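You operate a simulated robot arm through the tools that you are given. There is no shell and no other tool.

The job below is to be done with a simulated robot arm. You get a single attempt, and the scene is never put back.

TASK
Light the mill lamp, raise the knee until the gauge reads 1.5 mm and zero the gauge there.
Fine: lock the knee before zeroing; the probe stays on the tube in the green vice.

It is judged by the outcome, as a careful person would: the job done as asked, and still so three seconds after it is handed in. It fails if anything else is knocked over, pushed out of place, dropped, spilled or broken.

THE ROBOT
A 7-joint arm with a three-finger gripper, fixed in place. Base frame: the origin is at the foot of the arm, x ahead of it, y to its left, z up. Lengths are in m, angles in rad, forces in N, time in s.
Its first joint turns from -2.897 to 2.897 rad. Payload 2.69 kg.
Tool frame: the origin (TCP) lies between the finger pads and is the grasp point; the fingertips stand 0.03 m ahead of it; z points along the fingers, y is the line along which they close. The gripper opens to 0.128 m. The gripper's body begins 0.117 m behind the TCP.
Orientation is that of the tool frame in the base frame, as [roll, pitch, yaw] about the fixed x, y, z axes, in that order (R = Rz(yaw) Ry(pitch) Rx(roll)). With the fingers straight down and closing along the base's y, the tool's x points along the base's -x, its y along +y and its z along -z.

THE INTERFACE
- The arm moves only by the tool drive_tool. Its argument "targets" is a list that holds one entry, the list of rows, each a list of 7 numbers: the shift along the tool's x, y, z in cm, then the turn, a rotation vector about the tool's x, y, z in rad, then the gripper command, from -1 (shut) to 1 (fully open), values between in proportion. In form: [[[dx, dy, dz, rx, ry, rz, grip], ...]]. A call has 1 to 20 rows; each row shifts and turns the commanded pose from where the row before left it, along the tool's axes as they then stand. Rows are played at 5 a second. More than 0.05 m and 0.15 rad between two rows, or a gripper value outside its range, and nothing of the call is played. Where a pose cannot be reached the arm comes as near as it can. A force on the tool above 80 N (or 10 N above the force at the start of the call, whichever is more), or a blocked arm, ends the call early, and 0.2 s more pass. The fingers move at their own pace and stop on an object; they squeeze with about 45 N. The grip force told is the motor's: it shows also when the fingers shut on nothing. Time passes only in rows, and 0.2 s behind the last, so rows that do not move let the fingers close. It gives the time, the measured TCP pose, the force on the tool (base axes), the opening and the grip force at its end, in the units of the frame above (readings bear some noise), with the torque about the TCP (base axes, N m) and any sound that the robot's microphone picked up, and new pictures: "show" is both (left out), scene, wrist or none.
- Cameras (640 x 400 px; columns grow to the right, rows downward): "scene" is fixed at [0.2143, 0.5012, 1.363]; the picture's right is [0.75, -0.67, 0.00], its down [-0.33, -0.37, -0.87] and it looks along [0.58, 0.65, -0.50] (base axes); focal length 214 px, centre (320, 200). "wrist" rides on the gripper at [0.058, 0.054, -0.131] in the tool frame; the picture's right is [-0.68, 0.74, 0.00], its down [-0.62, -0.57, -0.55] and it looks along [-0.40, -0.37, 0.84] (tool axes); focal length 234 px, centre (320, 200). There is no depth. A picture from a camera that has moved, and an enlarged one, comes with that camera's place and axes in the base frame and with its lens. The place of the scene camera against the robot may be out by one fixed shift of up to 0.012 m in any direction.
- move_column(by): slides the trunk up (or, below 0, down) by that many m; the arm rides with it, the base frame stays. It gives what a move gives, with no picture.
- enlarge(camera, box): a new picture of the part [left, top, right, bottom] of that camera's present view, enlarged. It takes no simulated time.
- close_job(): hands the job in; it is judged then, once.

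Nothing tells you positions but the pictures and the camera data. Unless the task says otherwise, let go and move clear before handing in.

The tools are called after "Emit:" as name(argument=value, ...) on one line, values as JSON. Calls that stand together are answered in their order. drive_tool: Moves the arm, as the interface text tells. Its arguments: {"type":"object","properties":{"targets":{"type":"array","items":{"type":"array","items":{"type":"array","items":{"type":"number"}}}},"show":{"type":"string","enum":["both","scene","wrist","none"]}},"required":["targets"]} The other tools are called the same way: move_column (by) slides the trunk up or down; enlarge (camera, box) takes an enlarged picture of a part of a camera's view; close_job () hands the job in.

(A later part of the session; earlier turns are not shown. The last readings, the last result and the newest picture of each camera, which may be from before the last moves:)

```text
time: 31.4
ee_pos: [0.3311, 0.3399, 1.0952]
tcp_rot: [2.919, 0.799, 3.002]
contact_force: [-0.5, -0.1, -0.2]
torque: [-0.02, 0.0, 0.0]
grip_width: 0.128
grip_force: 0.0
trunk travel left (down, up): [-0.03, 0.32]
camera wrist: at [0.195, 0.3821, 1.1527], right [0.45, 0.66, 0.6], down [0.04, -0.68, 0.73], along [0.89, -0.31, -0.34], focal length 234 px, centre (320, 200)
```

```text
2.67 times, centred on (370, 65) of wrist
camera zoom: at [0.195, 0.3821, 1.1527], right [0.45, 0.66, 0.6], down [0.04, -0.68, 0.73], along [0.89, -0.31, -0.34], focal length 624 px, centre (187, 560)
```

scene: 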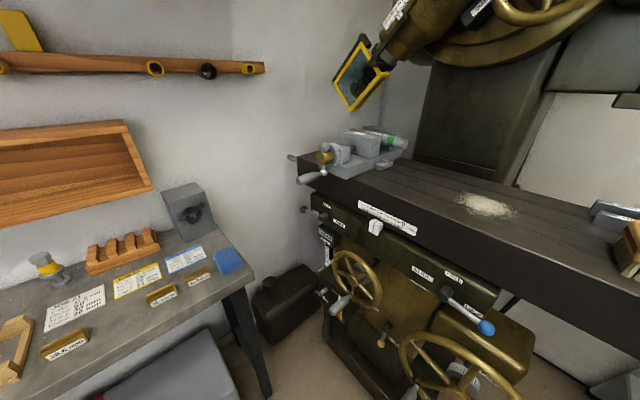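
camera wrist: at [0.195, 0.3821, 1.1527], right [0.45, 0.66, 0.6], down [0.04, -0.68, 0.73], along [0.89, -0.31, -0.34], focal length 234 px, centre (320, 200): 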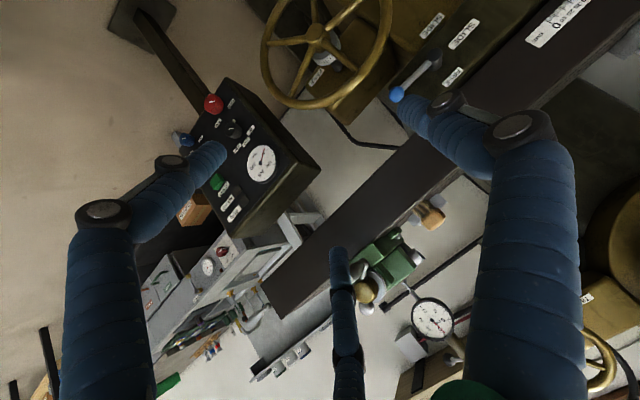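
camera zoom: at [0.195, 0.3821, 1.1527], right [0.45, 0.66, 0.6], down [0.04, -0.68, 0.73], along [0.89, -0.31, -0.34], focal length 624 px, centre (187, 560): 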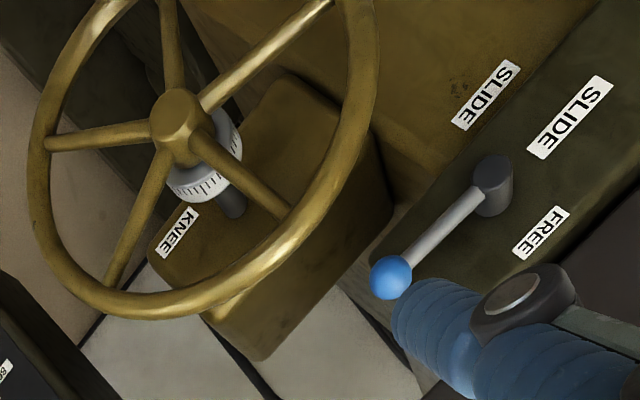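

The panel is visible but a finger hides part of it. I'll come closer and lower with the view turned right to read the red and blue knob labels.

Emit:
drive_tool(targets=[[[1.7, -2.0, 2.9, 0, 0, 0, 1], [1.7, -2.0, 2.9, 0, 0, 0, 1], [1.7, -2.0, 2.9, 0, 0, 0, 1], [1.7, -2.0, 2.9, 0, 0, 0, 1], [1.7, -2.0, 2.9, 0, 0, 0, 1], [1.7, -2.0, 2.9, 0, 0, 0, 1], [0, 0, 0, 0.079, -0.017, 0.075, 1], [0, 0, 0, 0.079, -0.017, 0.075, 1], [0, 0, 0, 0.079, -0.017, 0.075, 1], [0, 0, 0, 0.079, -0.017, 0.075, 1]]], show="wrist")

```text
time: 33.6
ee_pos: [0.388, 0.2513, 0.8862]
tcp_rot: [2.922, 0.799, 2.559]
contact_force: [-0.8, -1.0, -0.6]
torque: [0.0, 0.0, 0.05]
grip_width: 0.128
grip_force: 0.1
trunk travel left (down, up): [-0.03, 0.32]
camera wrist: at [0.2838, 0.347, 0.9426], right [0.69, 0.41, 0.6], down [-0.26, -0.63, 0.73], along [0.67, -0.66, -0.33], focal length 234 px, centre (320, 200)
```

wrist: 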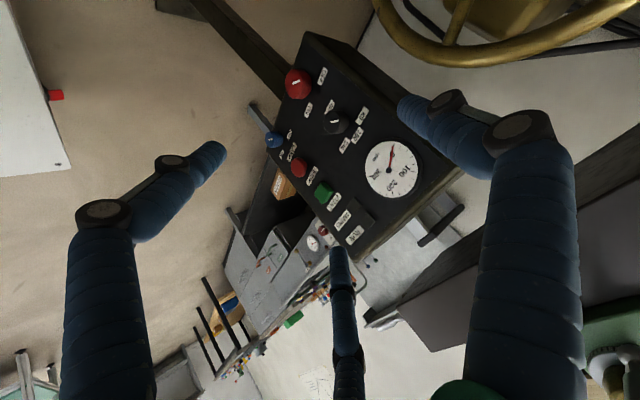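

Emit:
enlarge(camera="wrist", box=[250, 50, 400, 190])

Emit:
enlarge(camera="wrist", box=[260, 110, 330, 180])

Emit:
enlarge(camera="wrist", box=[280, 50, 370, 150])

```text
2.86 times, centred on (325, 120) of wrist
camera zoom: at [0.2838, 0.347, 0.9426], right [0.69, 0.41, 0.6], down [-0.26, -0.63, 0.73], along [0.67, -0.66, -0.33], focal length 669 px, centre (306, 429)
```

zoom: 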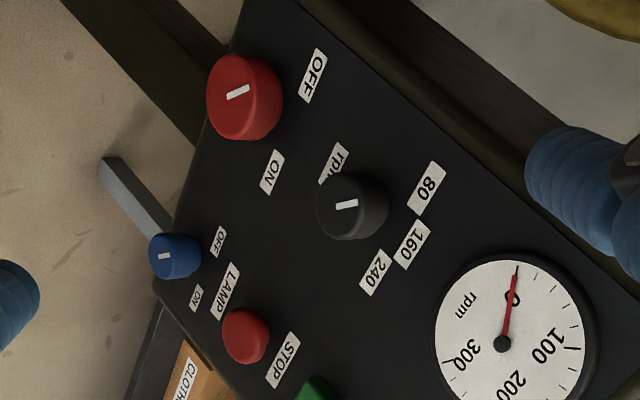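

```text
5.71 times, centred on (295, 145) of wrist
camera zoom: at [0.2838, 0.347, 0.9426], right [0.69, 0.41, 0.6], down [-0.26, -0.63, 0.73], along [0.67, -0.66, -0.33], focal length 1338 px, centre (463, 514)
```

zoom: 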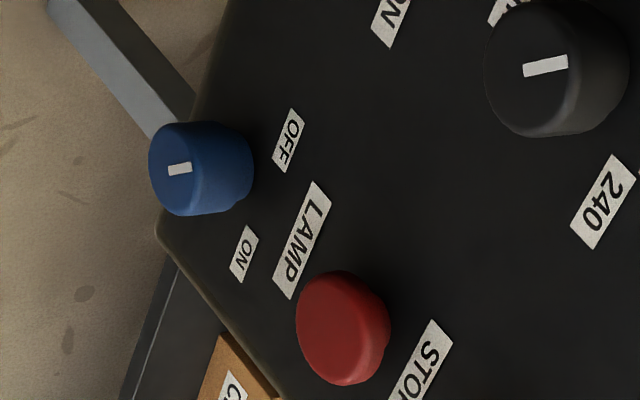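

```text
4.00 times, centred on (325, 100) of wrist
camera zoom: at [0.2838, 0.347, 0.9426], right [0.69, 0.41, 0.6], down [-0.26, -0.63, 0.73], along [0.67, -0.66, -0.33], focal length 937 px, centre (300, 600)
```

zoom: 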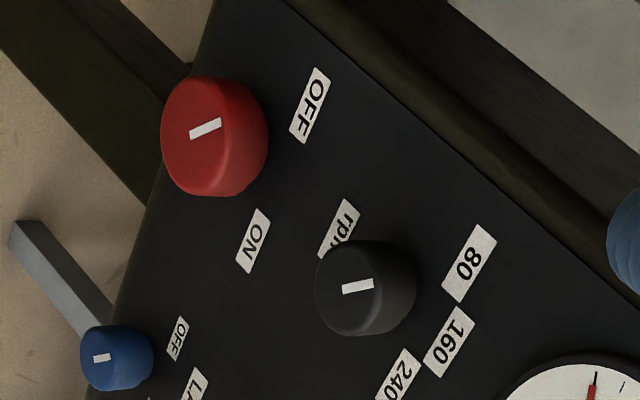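

The blue knob is the LAMP switch (now OFF) and the red knob is the mains switch. I'll go to a pre-grasp in front of the blue knob at about (0.546, 0.093, 0.669) with the hand tilted 30° down.

Emit:
drive_tool(targets=[[[0, 0, 0, -0.062, -0.05, -0.0933, 0.2], [0, 0, 0, -0.062, -0.05, -0.0933, 0.2], [0, 0, 0, -0.062, -0.05, -0.0933, 0.2], [0, 0, 0, -0.062, -0.05, -0.0933, 0.2], [1.96, -2.5, 1.5, 0, 0, 0, 0.2], [1.96, -2.5, 1.5, 0, 0, 0, 0.2], [1.96, -2.5, 1.5, 0, 0, 0, 0.2], [1.96, -2.5, 1.5, 0, 0, 0, 0.2], [1.96, -2.5, 1.5, 0, 0, 0, 0.2], [1.96, -2.5, 1.5, 0, 0, 0, 0.2]]], show="wrist")

```text
time: 35.8
ee_pos: [0.4137, 0.1142, 0.7821]
tcp_rot: [-3.129, 1.046, -3.133]
contact_force: [1.1, -0.8, -0.1]
torque: [0.0, 0.01, 0.0]
grip_width: 0.0767
grip_force: 0.0
out of reach, approached as far as the arm can: row 9, 10
trunk travel left (down, up): [-0.03, 0.32]
camera wrist: at [0.2713, 0.1678, 0.7979], right [0.34, 0.74, 0.58], down [-0.17, -0.56, 0.81], along [0.93, -0.37, -0.07], focal length 234 px, centre (320, 200)
```

wrist: 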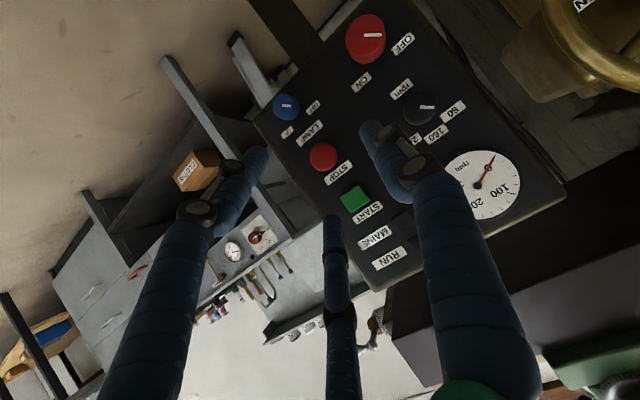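

The arm runs out of reach low and close in. I lower the trunk the rest and go outward first, then down toward the knob.

Emit:
move_column(by=-0.03)

Emit:
drive_tool(targets=[[[-1.5, -1, 2.6, 0, 0, 0, 0.0], [-1.0, -1, 1.73, 0, 0, 0, 0.0], [2.6, 0, 1.5, 0, 0, 0, 0.0], [2.6, 0, 1.5, 0, 0, 0, 0.0]]], show="wrist")

```text
time: 36.5
ee_pos: [0.4137, 0.1144, 0.7517]
tcp_rot: [-3.13, 1.043, -3.131]
contact_force: [-0.4, -0.4, 0.3]
torque: [-0.02, 0.0, 0.02]
grip_width: 0.0768
grip_force: 0.2
trunk travel left (down, up): [0.0, 0.35]
```

```text
time: 37.5
ee_pos: [0.4701, 0.1091, 0.7337]
tcp_rot: [-3.087, 1.03, -3.101]
contact_force: [-0.4, -0.2, 0.7]
torque: [0.01, 0.01, 0.06]
grip_width: 0.0639
grip_force: 0.0
out of reach, approached as far as the arm can: row 3, 4
trunk travel left (down, up): [0.0, 0.35]
camera wrist: at [0.3291, 0.164, 0.7508], right [0.35, 0.75, 0.56], down [-0.16, -0.54, 0.83], along [0.92, -0.38, -0.07], focal length 234 px, centre (320, 200)
```

wrist: 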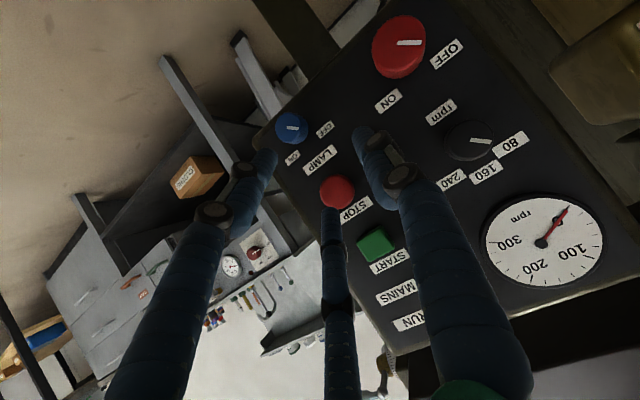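

Steeper tilt should give lower reach. I back off slightly, tilt to about 55° down, and swing the hand 45° to the left about the knob axis so that a 90° clockwise turn ends 45° to the right.

Emit:
drive_tool(targets=[[[0, 0, -3, 0, 0.14, 0, 0.1], [0, 0, 0, 0, 0.14, 0, 0.1], [0, 0, 0, 0, 0.14, 0, 0.1], [0, 0, 0, 0.107, 0, -0.0751, 0.1], [0, 0, 0, 0.107, 0, -0.0751, 0.1], [0, 0, 0, 0.107, 0, -0.0751, 0.1], [0, 0, 0, 0.107, 0, -0.0751, 0.1], [0, 0, 0, 0.107, 0, -0.0751, 0.1], [0, 0, 0, 0.107, 0, -0.0751, 0.1]]], show="wrist")

```text
time: 39.5
ee_pos: [0.4437, 0.1103, 0.7493]
tcp_rot: [-2.243, 0.423, -2.677]
contact_force: [0.2, 0.7, 0.5]
torque: [0.04, 0.0, 0.03]
grip_width: 0.0706
grip_force: 0.1
trunk travel left (down, up): [0.0, 0.35]
camera wrist: at [0.3212, 0.2001, 0.7629], right [0.56, 0.79, -0.25], down [0.18, 0.18, 0.97], along [0.81, -0.58, -0.04], focal length 234 px, centre (320, 200)
```

wrist: 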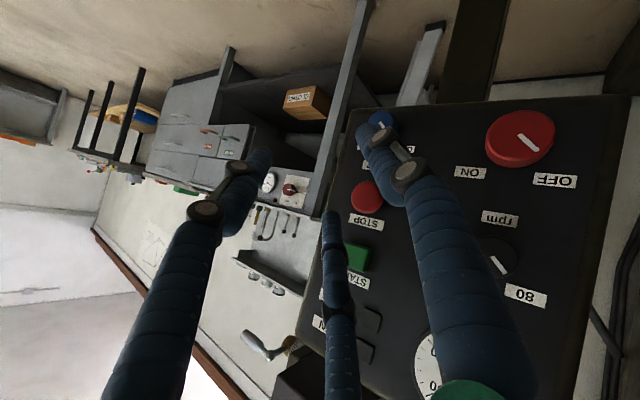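

Emit:
enlarge(camera="wrist", box=[330, 90, 430, 190])

```text
4.00 times, centred on (380, 140) of wrist
camera zoom: at [0.3212, 0.2001, 0.7629], right [0.56, 0.79, -0.25], down [0.18, 0.18, 0.97], along [0.81, -0.58, -0.04], focal length 937 px, centre (80, 440)
```

zoom: 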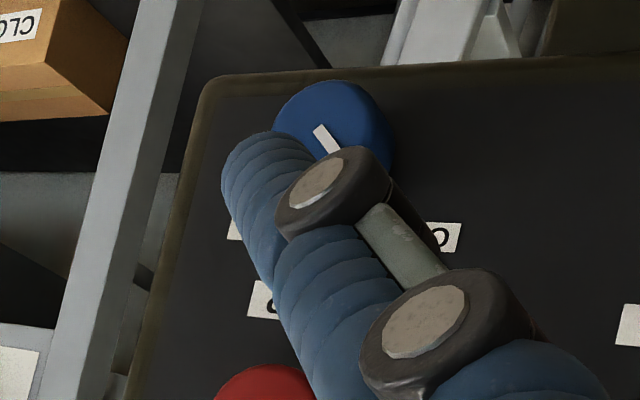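

Knob front is about (0.535, 0.096, 0.665), diameter ≈ 28 mm. I line up along the tool axis, then advance with a 5 cm opening.

Emit:
drive_tool(targets=[[[-2.2, 2.43, 0.75, 0, 0, 0, -0.22], [-2.2, 2.43, 0.75, 0, 0, 0, -0.22], [0, 0, 2, 0, 0, 0, -0.22], [0, 0, 1.5, 0, 0, 0, -0.22]]], show="wrist")

Emit:
enlarge(camera="wrist", box=[240, 80, 400, 240])

```text
time: 40.5
ee_pos: [0.5095, 0.135, 0.7045]
tcp_rot: [-2.246, 0.424, -2.677]
contact_force: [0.5, 0.2, 0.2]
torque: [0.02, 0.01, 0.0]
grip_width: 0.0501
grip_force: 0.0
trunk travel left (down, up): [0.0, 0.35]
camera wrist: at [0.3863, 0.2245, 0.7177], right [0.56, 0.79, -0.25], down [0.18, 0.17, 0.97], along [0.81, -0.58, -0.05], focal length 234 px, centre (320, 200)
```

wrist: 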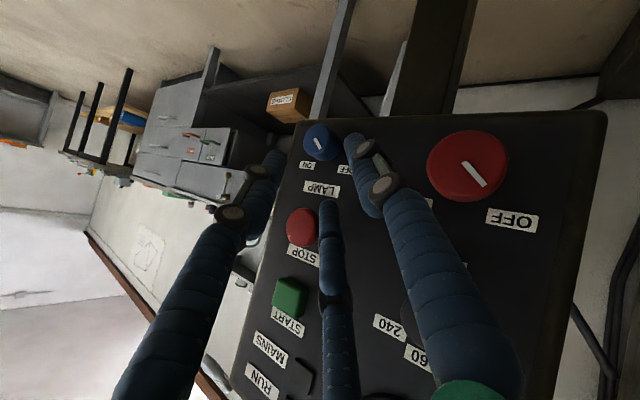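

```text
2.50 times, centred on (320, 160) of wrist
camera zoom: at [0.3863, 0.2245, 0.7177], right [0.56, 0.79, -0.25], down [0.18, 0.17, 0.97], along [0.81, -0.58, -0.05], focal length 585 px, centre (320, 300)
```

zoom: 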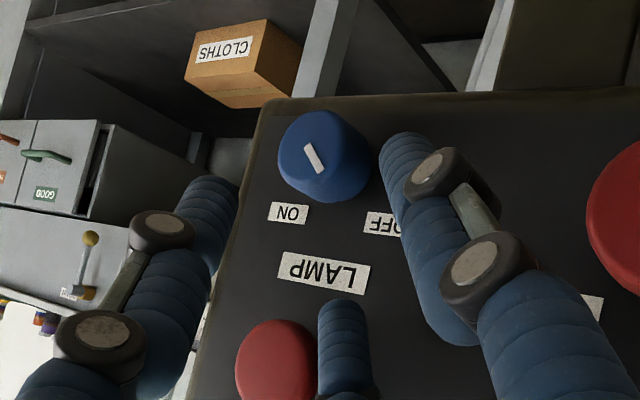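

The tool axis passes right through the knob. I advance 4.5 cm.

Emit:
drive_tool(targets=[[[0, 0, 1.5, 0, 0, 0, -0.22], [0, 0, 1.5, 0, 0, 0, -0.22], [0, 0, 1.5, 0, 0, 0, -0.22]]], show="wrist")

Emit:
enlarge(camera="wrist", box=[240, 80, 400, 240])

```text
time: 41.3
ee_pos: [0.5348, 0.1067, 0.6805]
tcp_rot: [-2.244, 0.423, -2.676]
contact_force: [-7.9, 2.4, 8.3]
torque: [-0.33, -0.4, -0.13]
grip_width: 0.0537
grip_force: 0.6
trunk travel left (down, up): [0.0, 0.35]
camera wrist: at [0.4119, 0.1956, 0.6931], right [0.56, 0.79, -0.25], down [0.18, 0.18, 0.97], along [0.81, -0.58, -0.05], focal length 234 px, centre (320, 200)
```

wrist: 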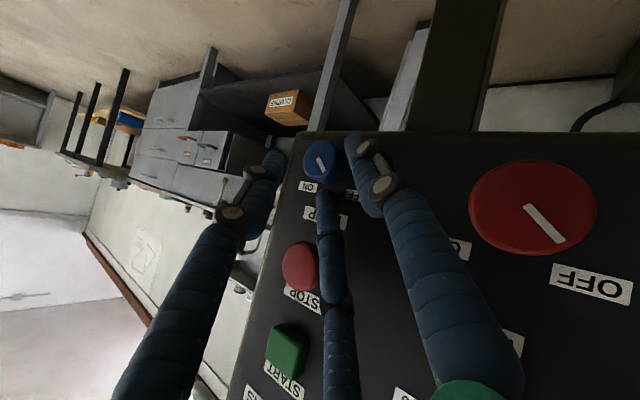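

```text
2.50 times, centred on (320, 160) of wrist
camera zoom: at [0.4119, 0.1956, 0.6931], right [0.56, 0.79, -0.25], down [0.18, 0.18, 0.97], along [0.81, -0.58, -0.05], focal length 585 px, centre (320, 300)
```

zoom: 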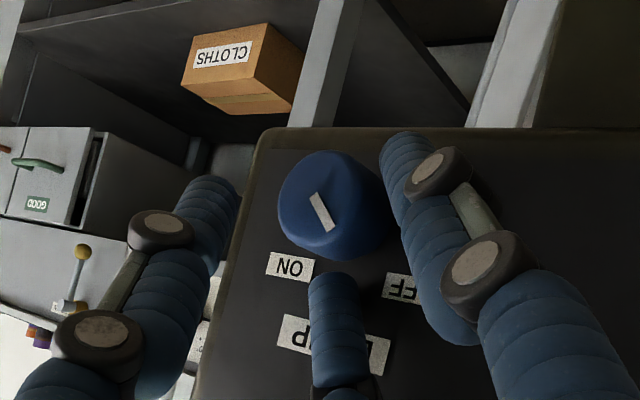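

The tip touched the panel face (x≈0.558). I back off 4 mm and close on the knob.

Emit:
drive_tool(targets=[[[0, 0, -0.5, 0, 0, 0, -0.22], [0, 0, 0, 0, 0, 0, -1], [0, 0, 0, 0, 0, 0, -1], [0, 0, 0, 0, 0, 0, -1]]], show="wrist")

Emit:
enlarge(camera="wrist", box=[240, 80, 400, 240])

```text
time: 42.2
ee_pos: [0.5328, 0.116, 0.6806]
tcp_rot: [-2.254, 0.425, -2.672]
contact_force: [-27.5, 38.4, -14.1]
torque: [1.26, 0.34, -0.26]
grip_width: 0.0199
grip_force: 44.9
trunk travel left (down, up): [0.0, 0.35]
stopped in row 4: the force on the tool passed its limit at 82 N (the readings are from after the stop); the commanded pose is now the measured one
camera wrist: at [0.4085, 0.2046, 0.6954], right [0.55, 0.8, -0.24], down [0.18, 0.17, 0.97], along [0.82, -0.58, -0.05], focal length 234 px, centre (320, 200)
```

wrist: 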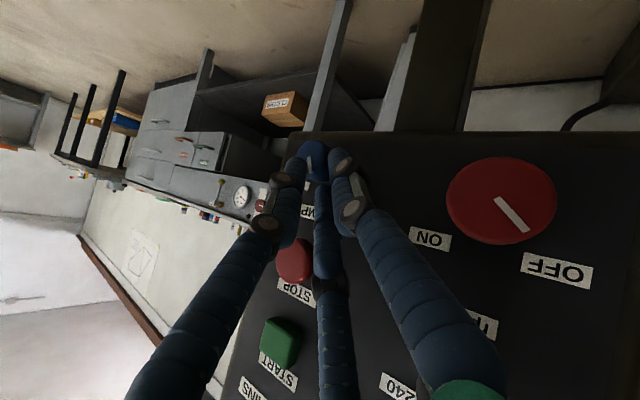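

```text
2.50 times, centred on (320, 160) of wrist
camera zoom: at [0.4085, 0.2046, 0.6954], right [0.55, 0.8, -0.24], down [0.18, 0.17, 0.97], along [0.82, -0.58, -0.05], focal length 585 px, centre (320, 300)
```

zoom: 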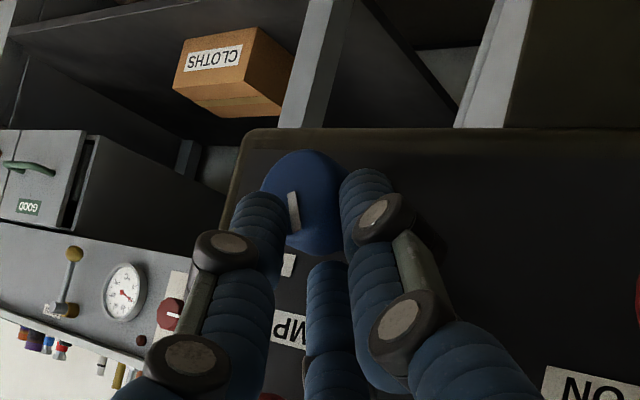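

The fingers caught only the upper edge of the knob, since the knob centre is lower (z≈0.659). I open, shift down-right by about 18 mm, and look before closing again.

Emit:
drive_tool(targets=[[[0, 0, 0, 0, 0, 0, -0.22], [0, 0, -0.3, 0, 0, 0, -0.22], [0.7, 0, 0.8, 0, 0, 0, -0.22], [0.65, -0.1, 0.8, 0, 0, 0, -0.22]]], show="wrist")

Emit:
enlarge(camera="wrist", box=[240, 80, 400, 240])

```text
time: 43.2
ee_pos: [0.5303, 0.1002, 0.6708]
tcp_rot: [-2.25, 0.427, -2.673]
contact_force: [-11.8, 5.5, 20.4]
torque: [-0.34, -0.75, 0.21]
grip_width: 0.0609
grip_force: 5.7
trunk travel left (down, up): [0.0, 0.35]
camera wrist: at [0.4066, 0.189, 0.6847], right [0.55, 0.8, -0.24], down [0.18, 0.17, 0.97], along [0.81, -0.58, -0.05], focal length 234 px, centre (320, 200)
```

wrist: 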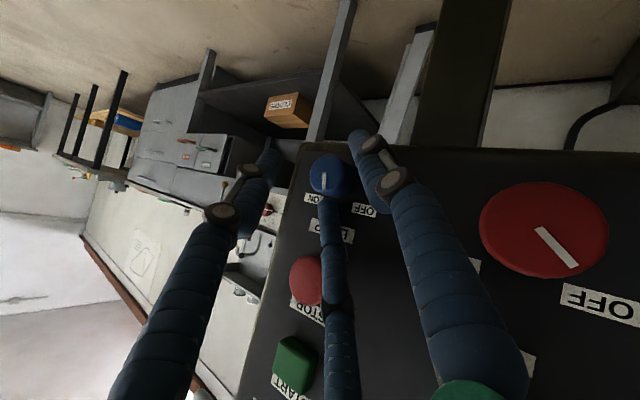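

```text
2.50 times, centred on (320, 160) of wrist
camera zoom: at [0.4066, 0.189, 0.6847], right [0.55, 0.8, -0.24], down [0.18, 0.17, 0.97], along [0.81, -0.58, -0.05], focal length 585 px, centre (320, 300)
```

zoom: 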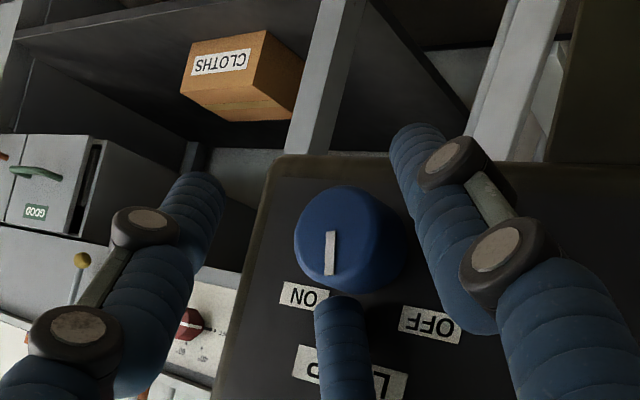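

The squeeze already turned the knob halfway (pointer now straight up), and the hand turns out to be a three-jaw type. I'll ease back a little and close gently around the knob, now better centred.

Emit:
drive_tool(targets=[[[0.2, 0.2, -0.2, 0, 0, 0, -0.3], [0, 0, 0, 0, 0, 0, -0.45], [0, 0, 0, 0, 0, 0, -0.55], [0, 0, 0, 0, 0, 0, -0.6]]], show="wrist")

Emit:
enlarge(camera="wrist", box=[240, 80, 400, 240])

```text
time: 44.2
ee_pos: [0.5276, 0.1021, 0.6717]
tcp_rot: [-2.249, 0.43, -2.672]
contact_force: [0.6, 7.8, 53.4]
torque: [-0.47, -1.64, -0.29]
grip_width: 0.0553
grip_force: 21.1
trunk travel left (down, up): [0.0, 0.35]
camera wrist: at [0.4048, 0.1916, 0.6849], right [0.55, 0.8, -0.24], down [0.17, 0.17, 0.97], along [0.81, -0.58, -0.05], focal length 234 px, centre (320, 200)
```

wrist: 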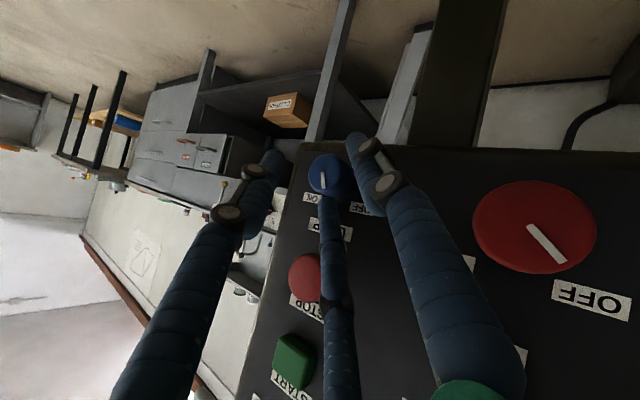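

```text
2.50 times, centred on (320, 160) of wrist
camera zoom: at [0.4048, 0.1916, 0.6849], right [0.55, 0.8, -0.24], down [0.17, 0.17, 0.97], along [0.81, -0.58, -0.05], focal length 585 px, centre (320, 300)
```

zoom: 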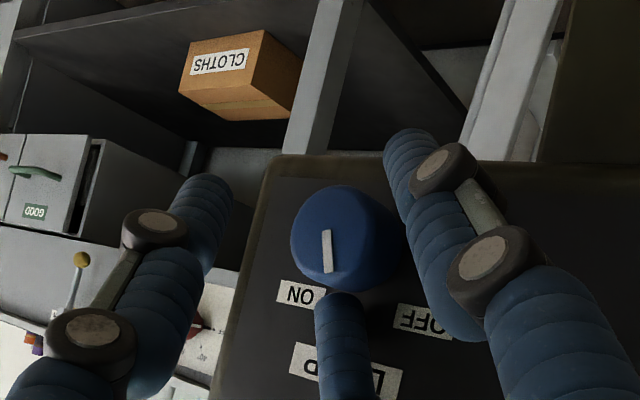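

The middle finger is pressing on top of the knob. I'll lighten the squeeze and drag it to the right, which should roll the knob clockwise toward ON.

Emit:
drive_tool(targets=[[[0, 0, 0, 0, 0, 0, -0.35], [0.16, -0.28, 0.23, 0, 0, 0, -0.35], [0.16, -0.28, 0.23, 0, 0, 0, -0.35], [0.16, -0.28, 0.23, 0, 0, 0, -0.35]]], show="wrist")

Emit:
enlarge(camera="wrist", box=[240, 80, 400, 240])

```text
time: 45.2
ee_pos: [0.5275, 0.0891, 0.6671]
tcp_rot: [-2.252, 0.423, -2.675]
contact_force: [-1.8, 0.9, 0.7]
torque: [-0.03, -0.02, 0.04]
grip_width: 0.0408
grip_force: 0.1
trunk travel left (down, up): [0.0, 0.35]
camera wrist: at [0.4029, 0.1784, 0.6817], right [0.55, 0.8, -0.24], down [0.18, 0.17, 0.97], along [0.81, -0.58, -0.05], focal length 234 px, centre (320, 200)
```

wrist: 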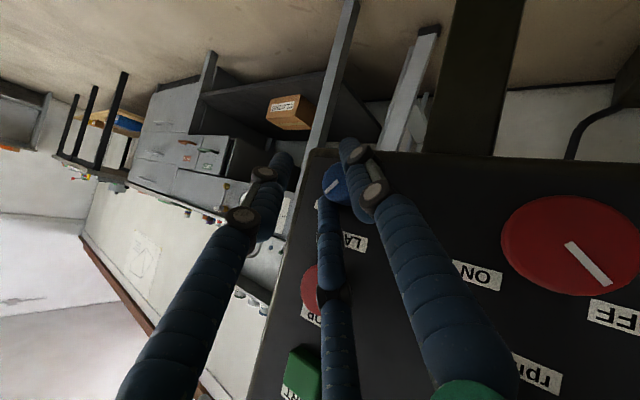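

```text
2.50 times, centred on (320, 160) of wrist
camera zoom: at [0.4029, 0.1784, 0.6817], right [0.55, 0.8, -0.24], down [0.18, 0.17, 0.97], along [0.81, -0.58, -0.05], focal length 585 px, centre (320, 300)
```

zoom: 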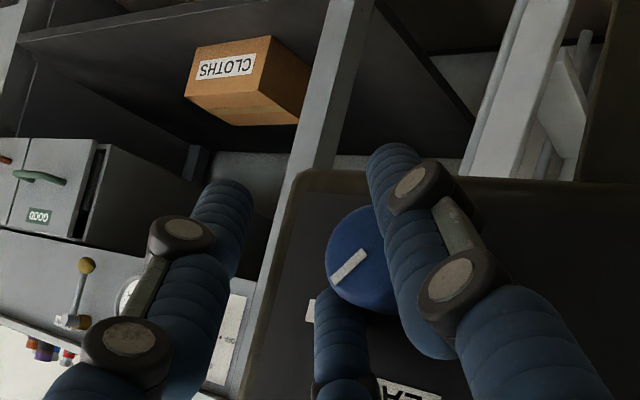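

The pointer now points at ON. I open slightly and withdraw along the tool axis to check.

Emit:
drive_tool(targets=[[[0, 0, -0.5, 0, 0, 0, -0.1], [0, 0, -2.5, 0, 0, 0, -0.1], [0, 0, -3, 0, 0, 0, 0], [0, 0, -3, 0, 0, 0, 0], [0, 0, -3, 0, 0, 0, 0]]])

Emit:
enlarge(camera="wrist", box=[240, 60, 480, 300])

```text
time: 46.4
ee_pos: [0.4573, 0.1604, 0.7379]
tcp_rot: [-2.25, 0.426, -2.672]
contact_force: [0.9, 0.5, -0.1]
torque: [-0.01, 0.0, -0.02]
grip_width: 0.0641
grip_force: 0.0
trunk travel left (down, up): [0.0, 0.35]
camera wrist: at [0.3338, 0.2492, 0.7515], right [0.55, 0.8, -0.24], down [0.18, 0.17, 0.97], along [0.81, -0.58, -0.05], focal length 234 px, centre (320, 200)
```

scene: 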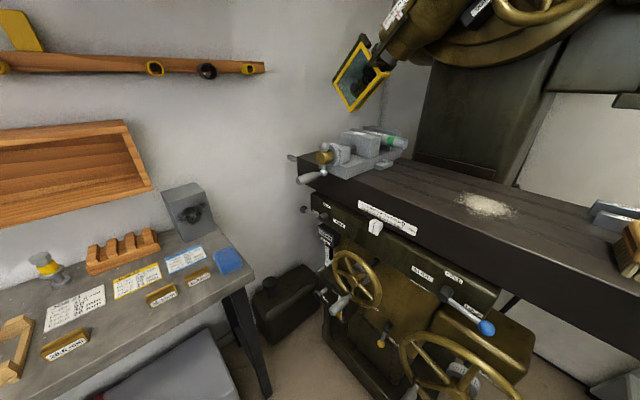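
wrist: 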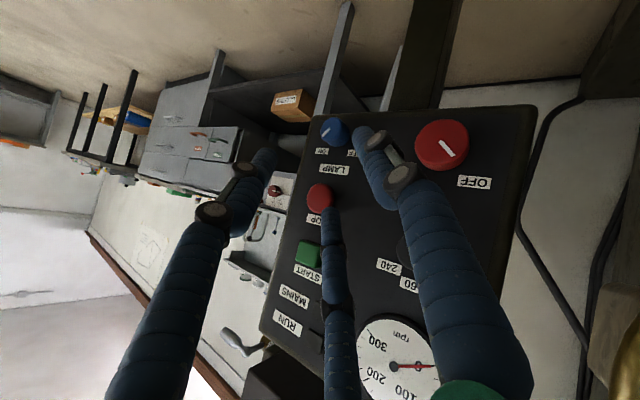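

```text
1.67 times, centred on (360, 180) of wrist
camera zoom: at [0.3338, 0.2492, 0.7515], right [0.55, 0.8, -0.24], down [0.18, 0.17, 0.97], along [0.81, -0.58, -0.05], focal length 390 px, centre (253, 233)
```

zoom: 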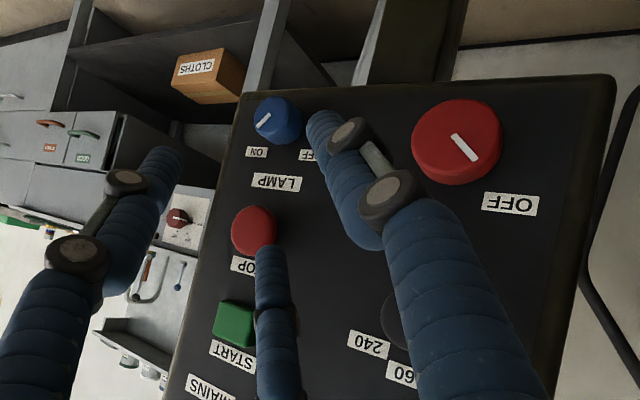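

The LAMP knob is at ON. Now I swing back left and up and tilt the hand to see whether the lamp actually lit.

Emit:
drive_tool(targets=[[[-0.83, 1.67, -3.25, 0, 0, 0, 0], [-0.83, 1.67, -3.25, 0, 0, 0, 0], [-0.83, 1.67, -3.25, 0, 0, 0, 0], [-0.83, 1.67, -3.25, 0, 0, 0, 0], [-0.83, 1.67, -3.25, 0, 0, 0, 0], [0, 0, 0, -0.107, 0, 0.0751, 0], [0, 0, 0, -0.107, 0, 0.0751, 0], [0, 0, 0, -0.107, 0, 0.0751, 0], [0, 0, 0, -0.107, 0, 0.0751, 0], [0, 0, 0, -0.107, 0, 0.0751, 0], [0, 0, 0, -0.107, 0, 0.0751, 0]]], show="none")

Emit:
move_column(by=0.25)

Emit:
drive_tool(targets=[[[0, 0, 0, 0, -0.13, 0, 1], [0, 0, 0, 0, -0.13, 0, 1], [0, 0, 0, 0, -0.13, 0, 1], [0, 0, 0, 0, -0.13, 0, 1], [0, 0, 0, 0, -0.13, 0, 1], [0, 0, 0, 0, -0.13, 0, 1]]], show="wrist")

```text
time: 48.8
ee_pos: [0.3965, 0.33, 0.788]
tcp_rot: [-3.139, 0.619, -3.135]
contact_force: [0.2, 0.5, 0.0]
torque: [-0.05, -0.02, -0.09]
grip_width: 0.0639
grip_force: 0.1
trunk travel left (down, up): [0.0, 0.35]
```

```text
time: 51.4
ee_pos: [0.3968, 0.3287, 1.0386]
tcp_rot: [-3.139, 0.621, -3.135]
contact_force: [-0.9, -0.1, 0.6]
torque: [-0.03, -0.01, -0.01]
grip_width: 0.0641
grip_force: 0.1
trunk travel left (down, up): [-0.25, 0.1]
```

```text
time: 52.8
ee_pos: [0.3984, 0.329, 1.0386]
tcp_rot: [-3.136, 1.403, -3.132]
contact_force: [-0.7, 0.9, 1.1]
torque: [-0.03, 0.03, -0.02]
grip_width: 0.1282
grip_force: 0.0
trunk travel left (down, up): [-0.25, 0.1]
camera wrist: at [0.2579, 0.3811, 1.0042], right [0.11, 0.74, 0.67], down [-0.43, -0.57, 0.7], along [0.89, -0.37, 0.26], focal length 234 px, centre (320, 200)
```

wrist: 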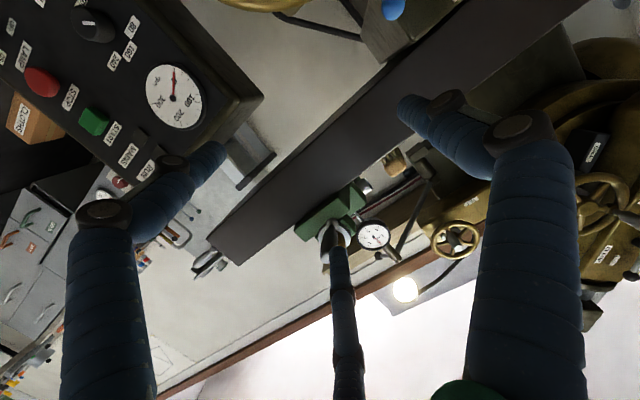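

Emit:
enlarge(camera="wrist", box=[330, 180, 490, 320])

Emit:
enlarge(camera="wrist", box=[345, 210, 405, 260])

```text
2.86 times, centred on (410, 250) of wrist
camera zoom: at [0.2579, 0.3811, 1.0042], right [0.11, 0.74, 0.67], down [-0.43, -0.57, 0.7], along [0.89, -0.37, 0.26], focal length 669 px, centre (63, 57)
```

zoom: 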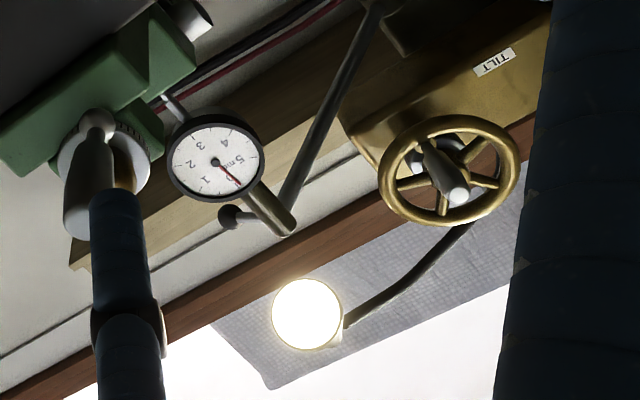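

```text
8.00 times, centred on (375, 235) of wrist
camera zoom: at [0.2579, 0.3811, 1.0042], right [0.11, 0.74, 0.67], down [-0.43, -0.57, 0.7], along [0.89, -0.37, 0.26], focal length 1873 px, centre (-120, -80)
```

zoom: 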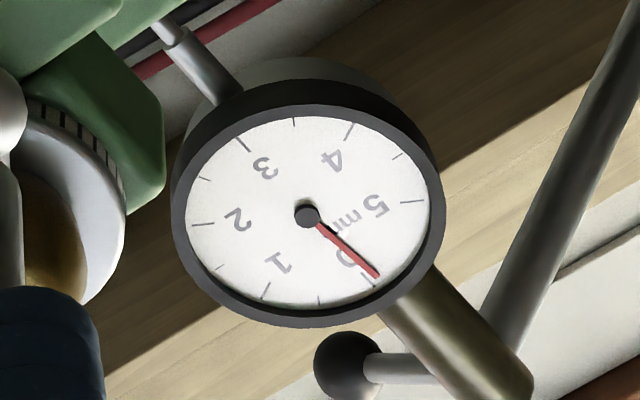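

The lamp is lit. Next the knee: I move left, lower the trunk and tilt down to look at the knee wheel, its handle and the yellow-knobbed lever.

Emit:
drive_tool(targets=[[[0, 4, -0.5, 0, 0.1, 0, 0], [0, 4, -0.5, 0, 0.1, 0, 0], [0, 4, -0.5, 0, 0.1, 0, 0], [0, 4, -0.5, 0, 0.1, 0, 0], [0, 4, -0.5, 0, 0.1, 0, 0]]], show="none")

Emit:
move_column(by=-0.25)

Emit:
drive_tool(targets=[[[0, 0, 0, 0, 0, 0, 0.2]]])

```text
time: 54.0
ee_pos: [0.3742, 0.5273, 1.0488]
tcp_rot: [-3.136, 0.899, -3.132]
contact_force: [0.8, -0.3, -0.7]
torque: [0.03, -0.01, 0.04]
grip_width: 0.0639
grip_force: 0.1
trunk travel left (down, up): [-0.25, 0.1]
```

```text
time: 56.6
ee_pos: [0.3749, 0.5269, 0.8003]
tcp_rot: [-3.138, 0.9, -3.134]
contact_force: [-0.1, -0.9, 0.0]
torque: [-0.02, 0.0, 0.0]
grip_width: 0.0639
grip_force: 0.0
trunk travel left (down, up): [0.0, 0.35]
```

```text
time: 57.0
ee_pos: [0.373, 0.5262, 0.7998]
tcp_rot: [-3.139, 0.9, -3.133]
contact_force: [0.6, 0.2, 0.1]
torque: [-0.02, 0.03, -0.01]
grip_width: 0.0768
grip_force: 0.3
trunk travel left (down, up): [0.0, 0.35]
camera wrist: at [0.2347, 0.5792, 0.8359], right [0.42, 0.74, 0.53], down [-0.04, -0.56, 0.82], along [0.91, -0.37, -0.2], focal length 234 px, centre (320, 200)
```

scene: 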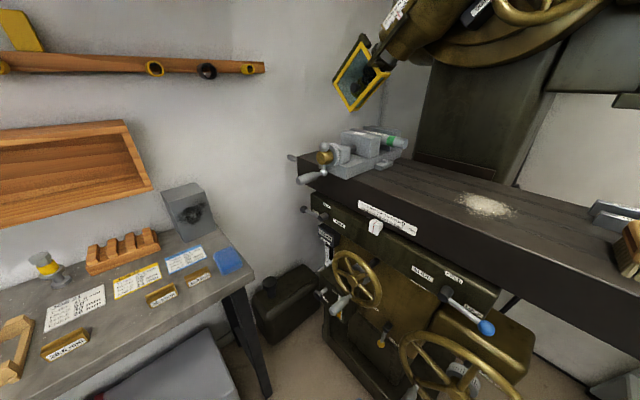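
wrist: 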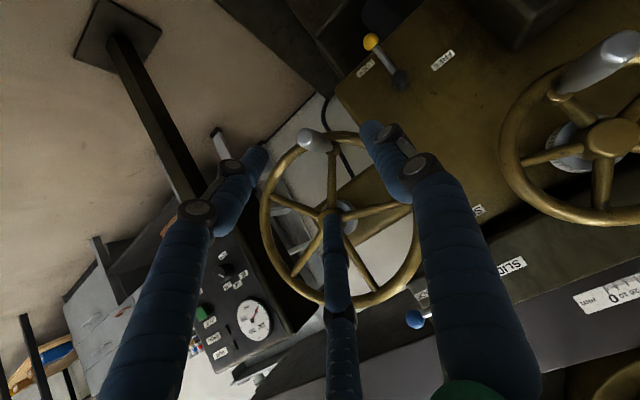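

Emit:
enlarge(camera="wrist", box=[330, 10, 490, 110])

Emit:
enlarge(camera="wrist", box=[250, 110, 430, 310])

Emit:
enlarge(camera="scene", box=[360, 310, 420, 360])

Emit:
enlarge(camera="scene", box=[310, 215, 345, 295])

```text
4.00 times, centred on (410, 60) of wrist
camera zoom: at [0.2347, 0.5792, 0.8359], right [0.42, 0.74, 0.53], down [-0.04, -0.56, 0.82], along [0.91, -0.37, -0.2], focal length 937 px, centre (-40, 760)
```

zoom: 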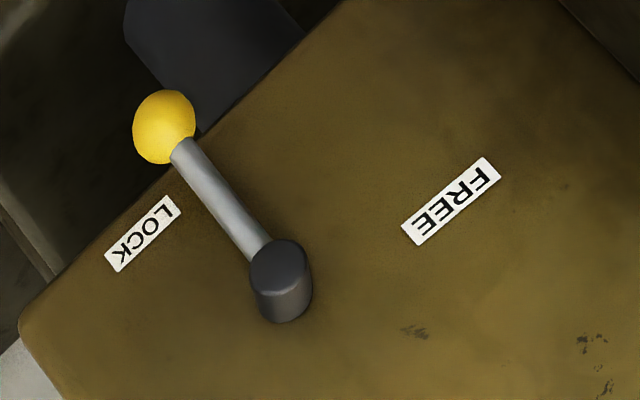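

```text
2.00 times, centred on (340, 210) of wrist
camera zoom: at [0.2347, 0.5792, 0.8359], right [0.42, 0.74, 0.53], down [-0.04, -0.56, 0.82], along [0.91, -0.37, -0.2], focal length 468 px, centre (280, 180)
```

zoom: 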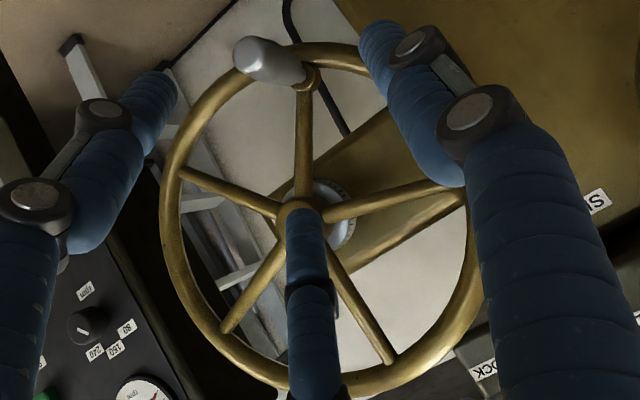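

```text
8.00 times, centred on (390, 335) of scene
camera zoom: at [0.2143, 0.5012, 1.363], right [0.75, -0.67, 0.0], down [-0.33, -0.37, -0.87], along [0.58, 0.65, -0.5], focal length 1716 px, centre (-240, -880)
```

zoom: 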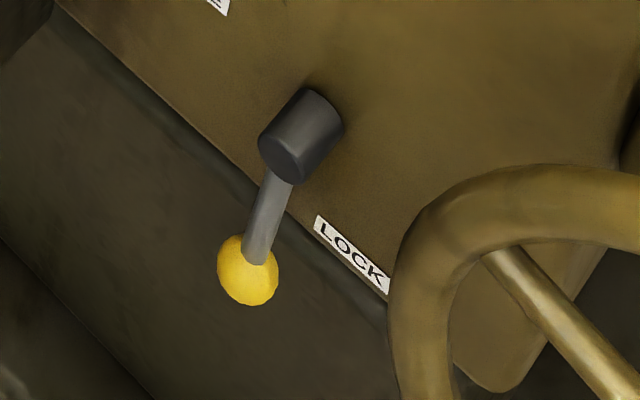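

```text
5.00 times, centred on (328, 255) of scene
camera zoom: at [0.2143, 0.5012, 1.363], right [0.75, -0.67, 0.0], down [-0.33, -0.37, -0.87], along [0.58, 0.65, -0.5], focal length 1072 px, centre (282, -75)
```

zoom: 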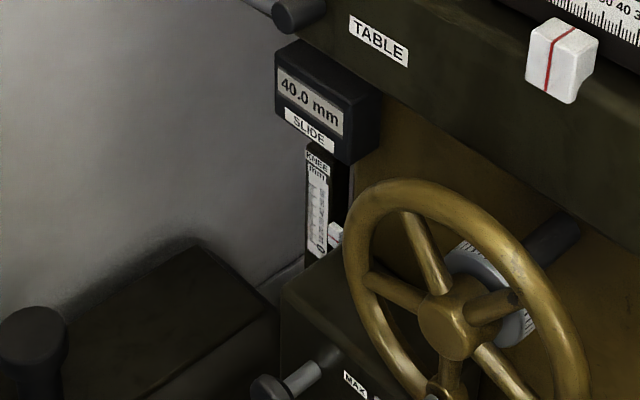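

The knee lock lever (pivot ≈(0.627, 0.645, 0.67)) points straight down, close to its LOCK label, with FREE to the left. Before touching the wheel I'll push the lever toward FREE with closed fingers; first I move to a stand-off on its right side.

Emit:
drive_tool(targets=[[[0, 0, 0, 0.102, 0.058, 0.08, -1], [0, 0, 0, 0.102, 0.058, 0.08, -1], [-0.25, 3.3, 0, 0, 0, 0, -1], [-0.25, 3.3, 0, 0, 0, 0, -1], [-0.25, 3.3, 0, 0, 0, 0, -1], [-0.25, 3.3, 0, 0, 0, 0, -1], [0, 0, 3, 0, 0, 0, -1], [0, 0, 3, 0, 0, 0, -1]]])

```text
time: 58.8
ee_pos: [0.4532, 0.6421, 0.7623]
tcp_rot: [-3.115, 0.788, 2.906]
contact_force: [0.9, -0.8, 0.2]
torque: [0.0, -0.01, 0.0]
grip_width: 0.0023
grip_force: 31.4
trunk travel left (down, up): [0.0, 0.35]
camera wrist: at [0.338, 0.7279, 0.813], right [0.65, 0.6, 0.47], down [-0.09, -0.54, 0.83], along [0.75, -0.58, -0.3], focal length 234 px, centre (320, 200)
```

scene: 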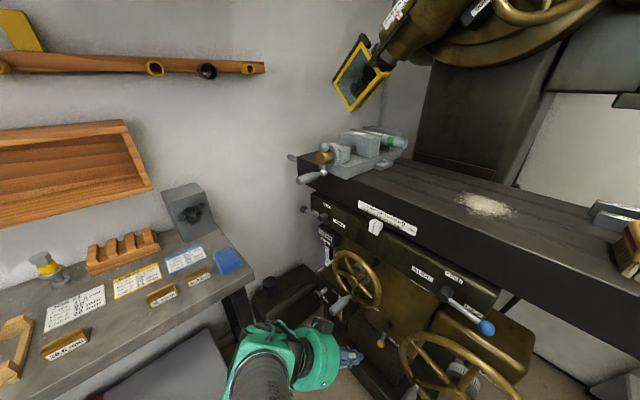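
wrist: 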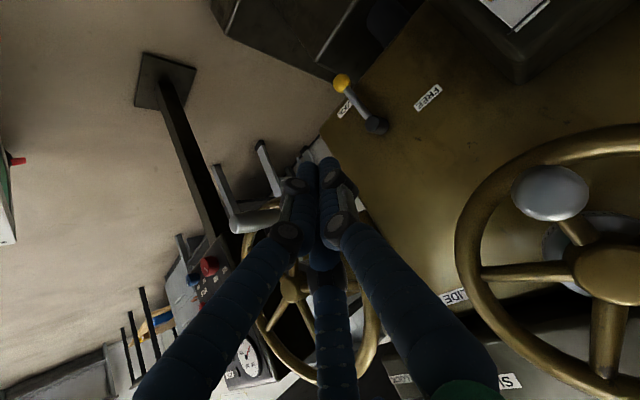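

Fingertips are lined up to pass right of the lever. I advance along the tool axis to the lever's right side.

Emit:
drive_tool(targets=[[[0, 0, 3.5, 0, 0, 0, -1], [0, 0, 3.5, 0, 0, 0, -1], [0, -0.2, 3.5, 0, 0, 0, -1], [0, -0.2, 3.5, 0, 0, 0, -1], [0, 0, 3, 0, 0, 0, -1]]])

Emit:
enlarge(camera="wrist", box=[240, 60, 460, 240])

```text
time: 60.0
ee_pos: [0.5686, 0.6069, 0.6415]
tcp_rot: [-3.116, 0.788, 2.906]
contact_force: [-0.1, 0.0, 0.5]
torque: [0.0, 0.04, 0.01]
grip_width: 0.0021
grip_force: 31.4
trunk travel left (down, up): [0.0, 0.35]
camera wrist: at [0.4534, 0.6924, 0.6928], right [0.65, 0.6, 0.47], down [-0.09, -0.54, 0.83], along [0.76, -0.58, -0.3], focal length 234 px, centre (320, 200)
```

scene: 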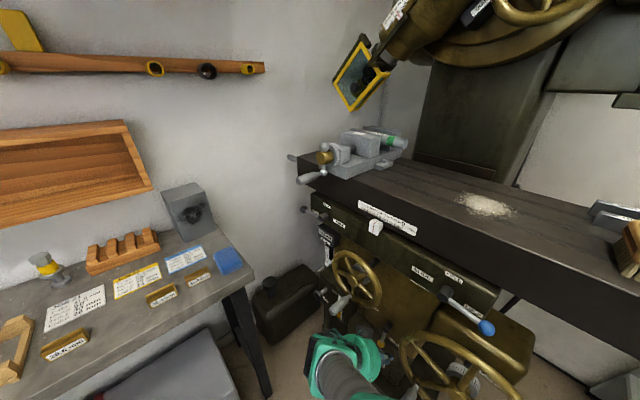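
wrist: 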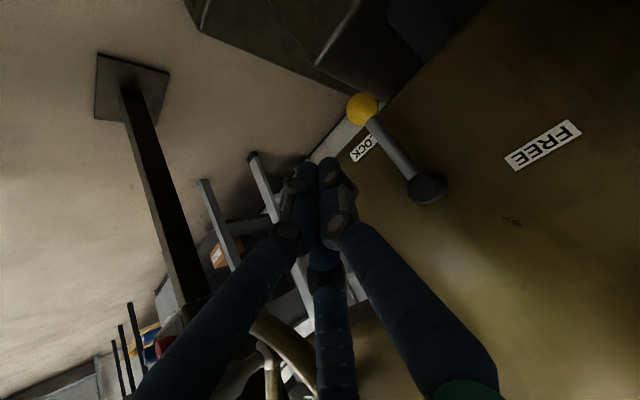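

```text
2.22 times, centred on (350, 150) of wrist
camera zoom: at [0.4534, 0.6924, 0.6928], right [0.65, 0.6, 0.47], down [-0.09, -0.54, 0.83], along [0.76, -0.58, -0.3], focal length 520 px, centre (253, 311)
```

zoom: 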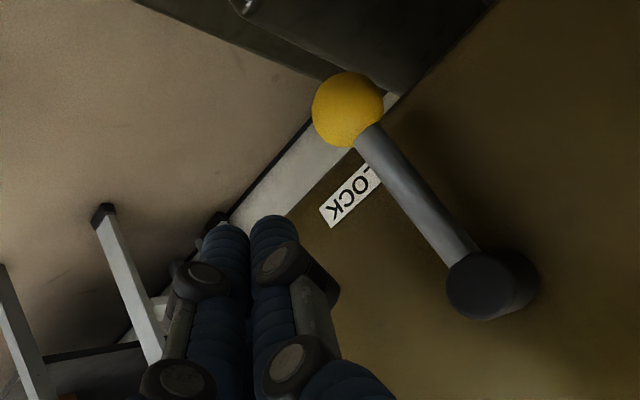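

The lever is right where computed. I advance so the fingertips overlap the lever and begin pushing it left.

Emit:
drive_tool(targets=[[[-0.65, 0.32, 1.86, 0, 0, 0, -1], [-0.65, 0.32, 1.86, 0, 0, 0, -1], [0.34, 0.92, 0, 0, 0, 0, -1], [0.34, 0.92, 0, 0, 0, 0, -1], [0.34, 0.95, 0, 0, 0, 0, -1]]], show="wrist")

Emit:
enlarge(camera="wrist", box=[240, 60, 460, 240])

```text
time: 61.2
ee_pos: [0.6055, 0.6308, 0.6155]
tcp_rot: [-3.115, 0.789, 2.907]
contact_force: [-0.4, -0.1, -0.8]
torque: [0.06, 0.0, 0.02]
grip_width: 0.0021
grip_force: 31.1
trunk travel left (down, up): [0.0, 0.35]
camera wrist: at [0.4899, 0.7164, 0.6669], right [0.65, 0.6, 0.46], down [-0.09, -0.54, 0.83], along [0.75, -0.59, -0.3], focal length 234 px, centre (320, 200)
```

wrist: 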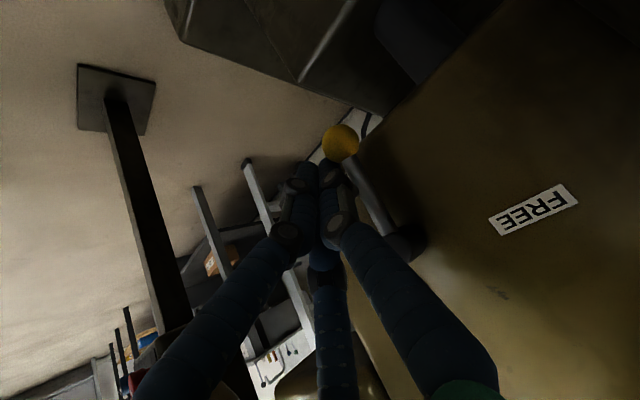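

```text
2.22 times, centred on (350, 150) of wrist
camera zoom: at [0.4899, 0.7164, 0.6669], right [0.65, 0.6, 0.46], down [-0.09, -0.54, 0.83], along [0.75, -0.59, -0.3], focal length 520 px, centre (253, 311)
```

zoom: 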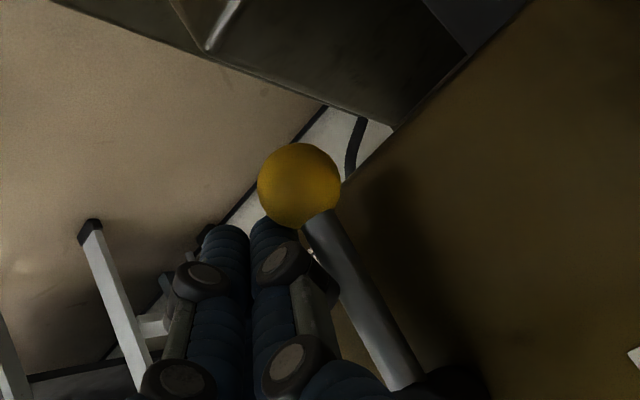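

Emit:
drive_tool(targets=[[[0.2, 1.1, -0.2, 0, 0, 0, -1], [0.14, 1.0, -0.22, 0, 0, 0, -1], [0.14, 1.0, -0.22, 0, 0, 0, -1], [0, 0.95, -0.35, 0, 0, 0, -1], [0, 0.95, -0.35, 0, 0, 0, -1]]], show="wrist")

Emit:
enlarge(camera="wrist", box=[240, 60, 460, 240])

```text
time: 62.4
ee_pos: [0.6022, 0.6813, 0.6158]
tcp_rot: [-3.106, 0.784, 2.915]
contact_force: [-3.3, -2.5, 0.4]
torque: [0.06, -0.04, 0.03]
grip_width: 0.0021
grip_force: 31.3
trunk travel left (down, up): [0.0, 0.35]
camera wrist: at [0.4874, 0.7665, 0.6675], right [0.65, 0.61, 0.46], down [-0.09, -0.54, 0.84], along [0.75, -0.59, -0.3], focal length 234 px, centre (320, 200)
```

wrist: 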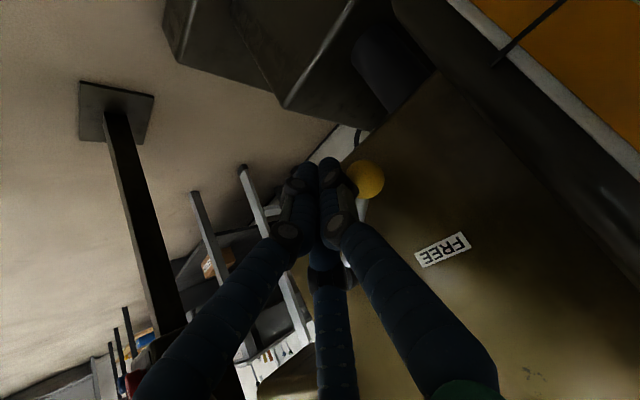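

```text
2.22 times, centred on (350, 150) of wrist
camera zoom: at [0.4874, 0.7665, 0.6675], right [0.65, 0.61, 0.46], down [-0.09, -0.54, 0.84], along [0.75, -0.59, -0.3], focal length 520 px, centre (253, 311)
```

zoom: 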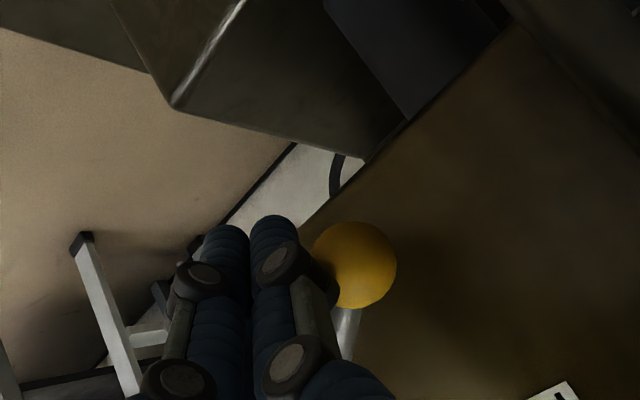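

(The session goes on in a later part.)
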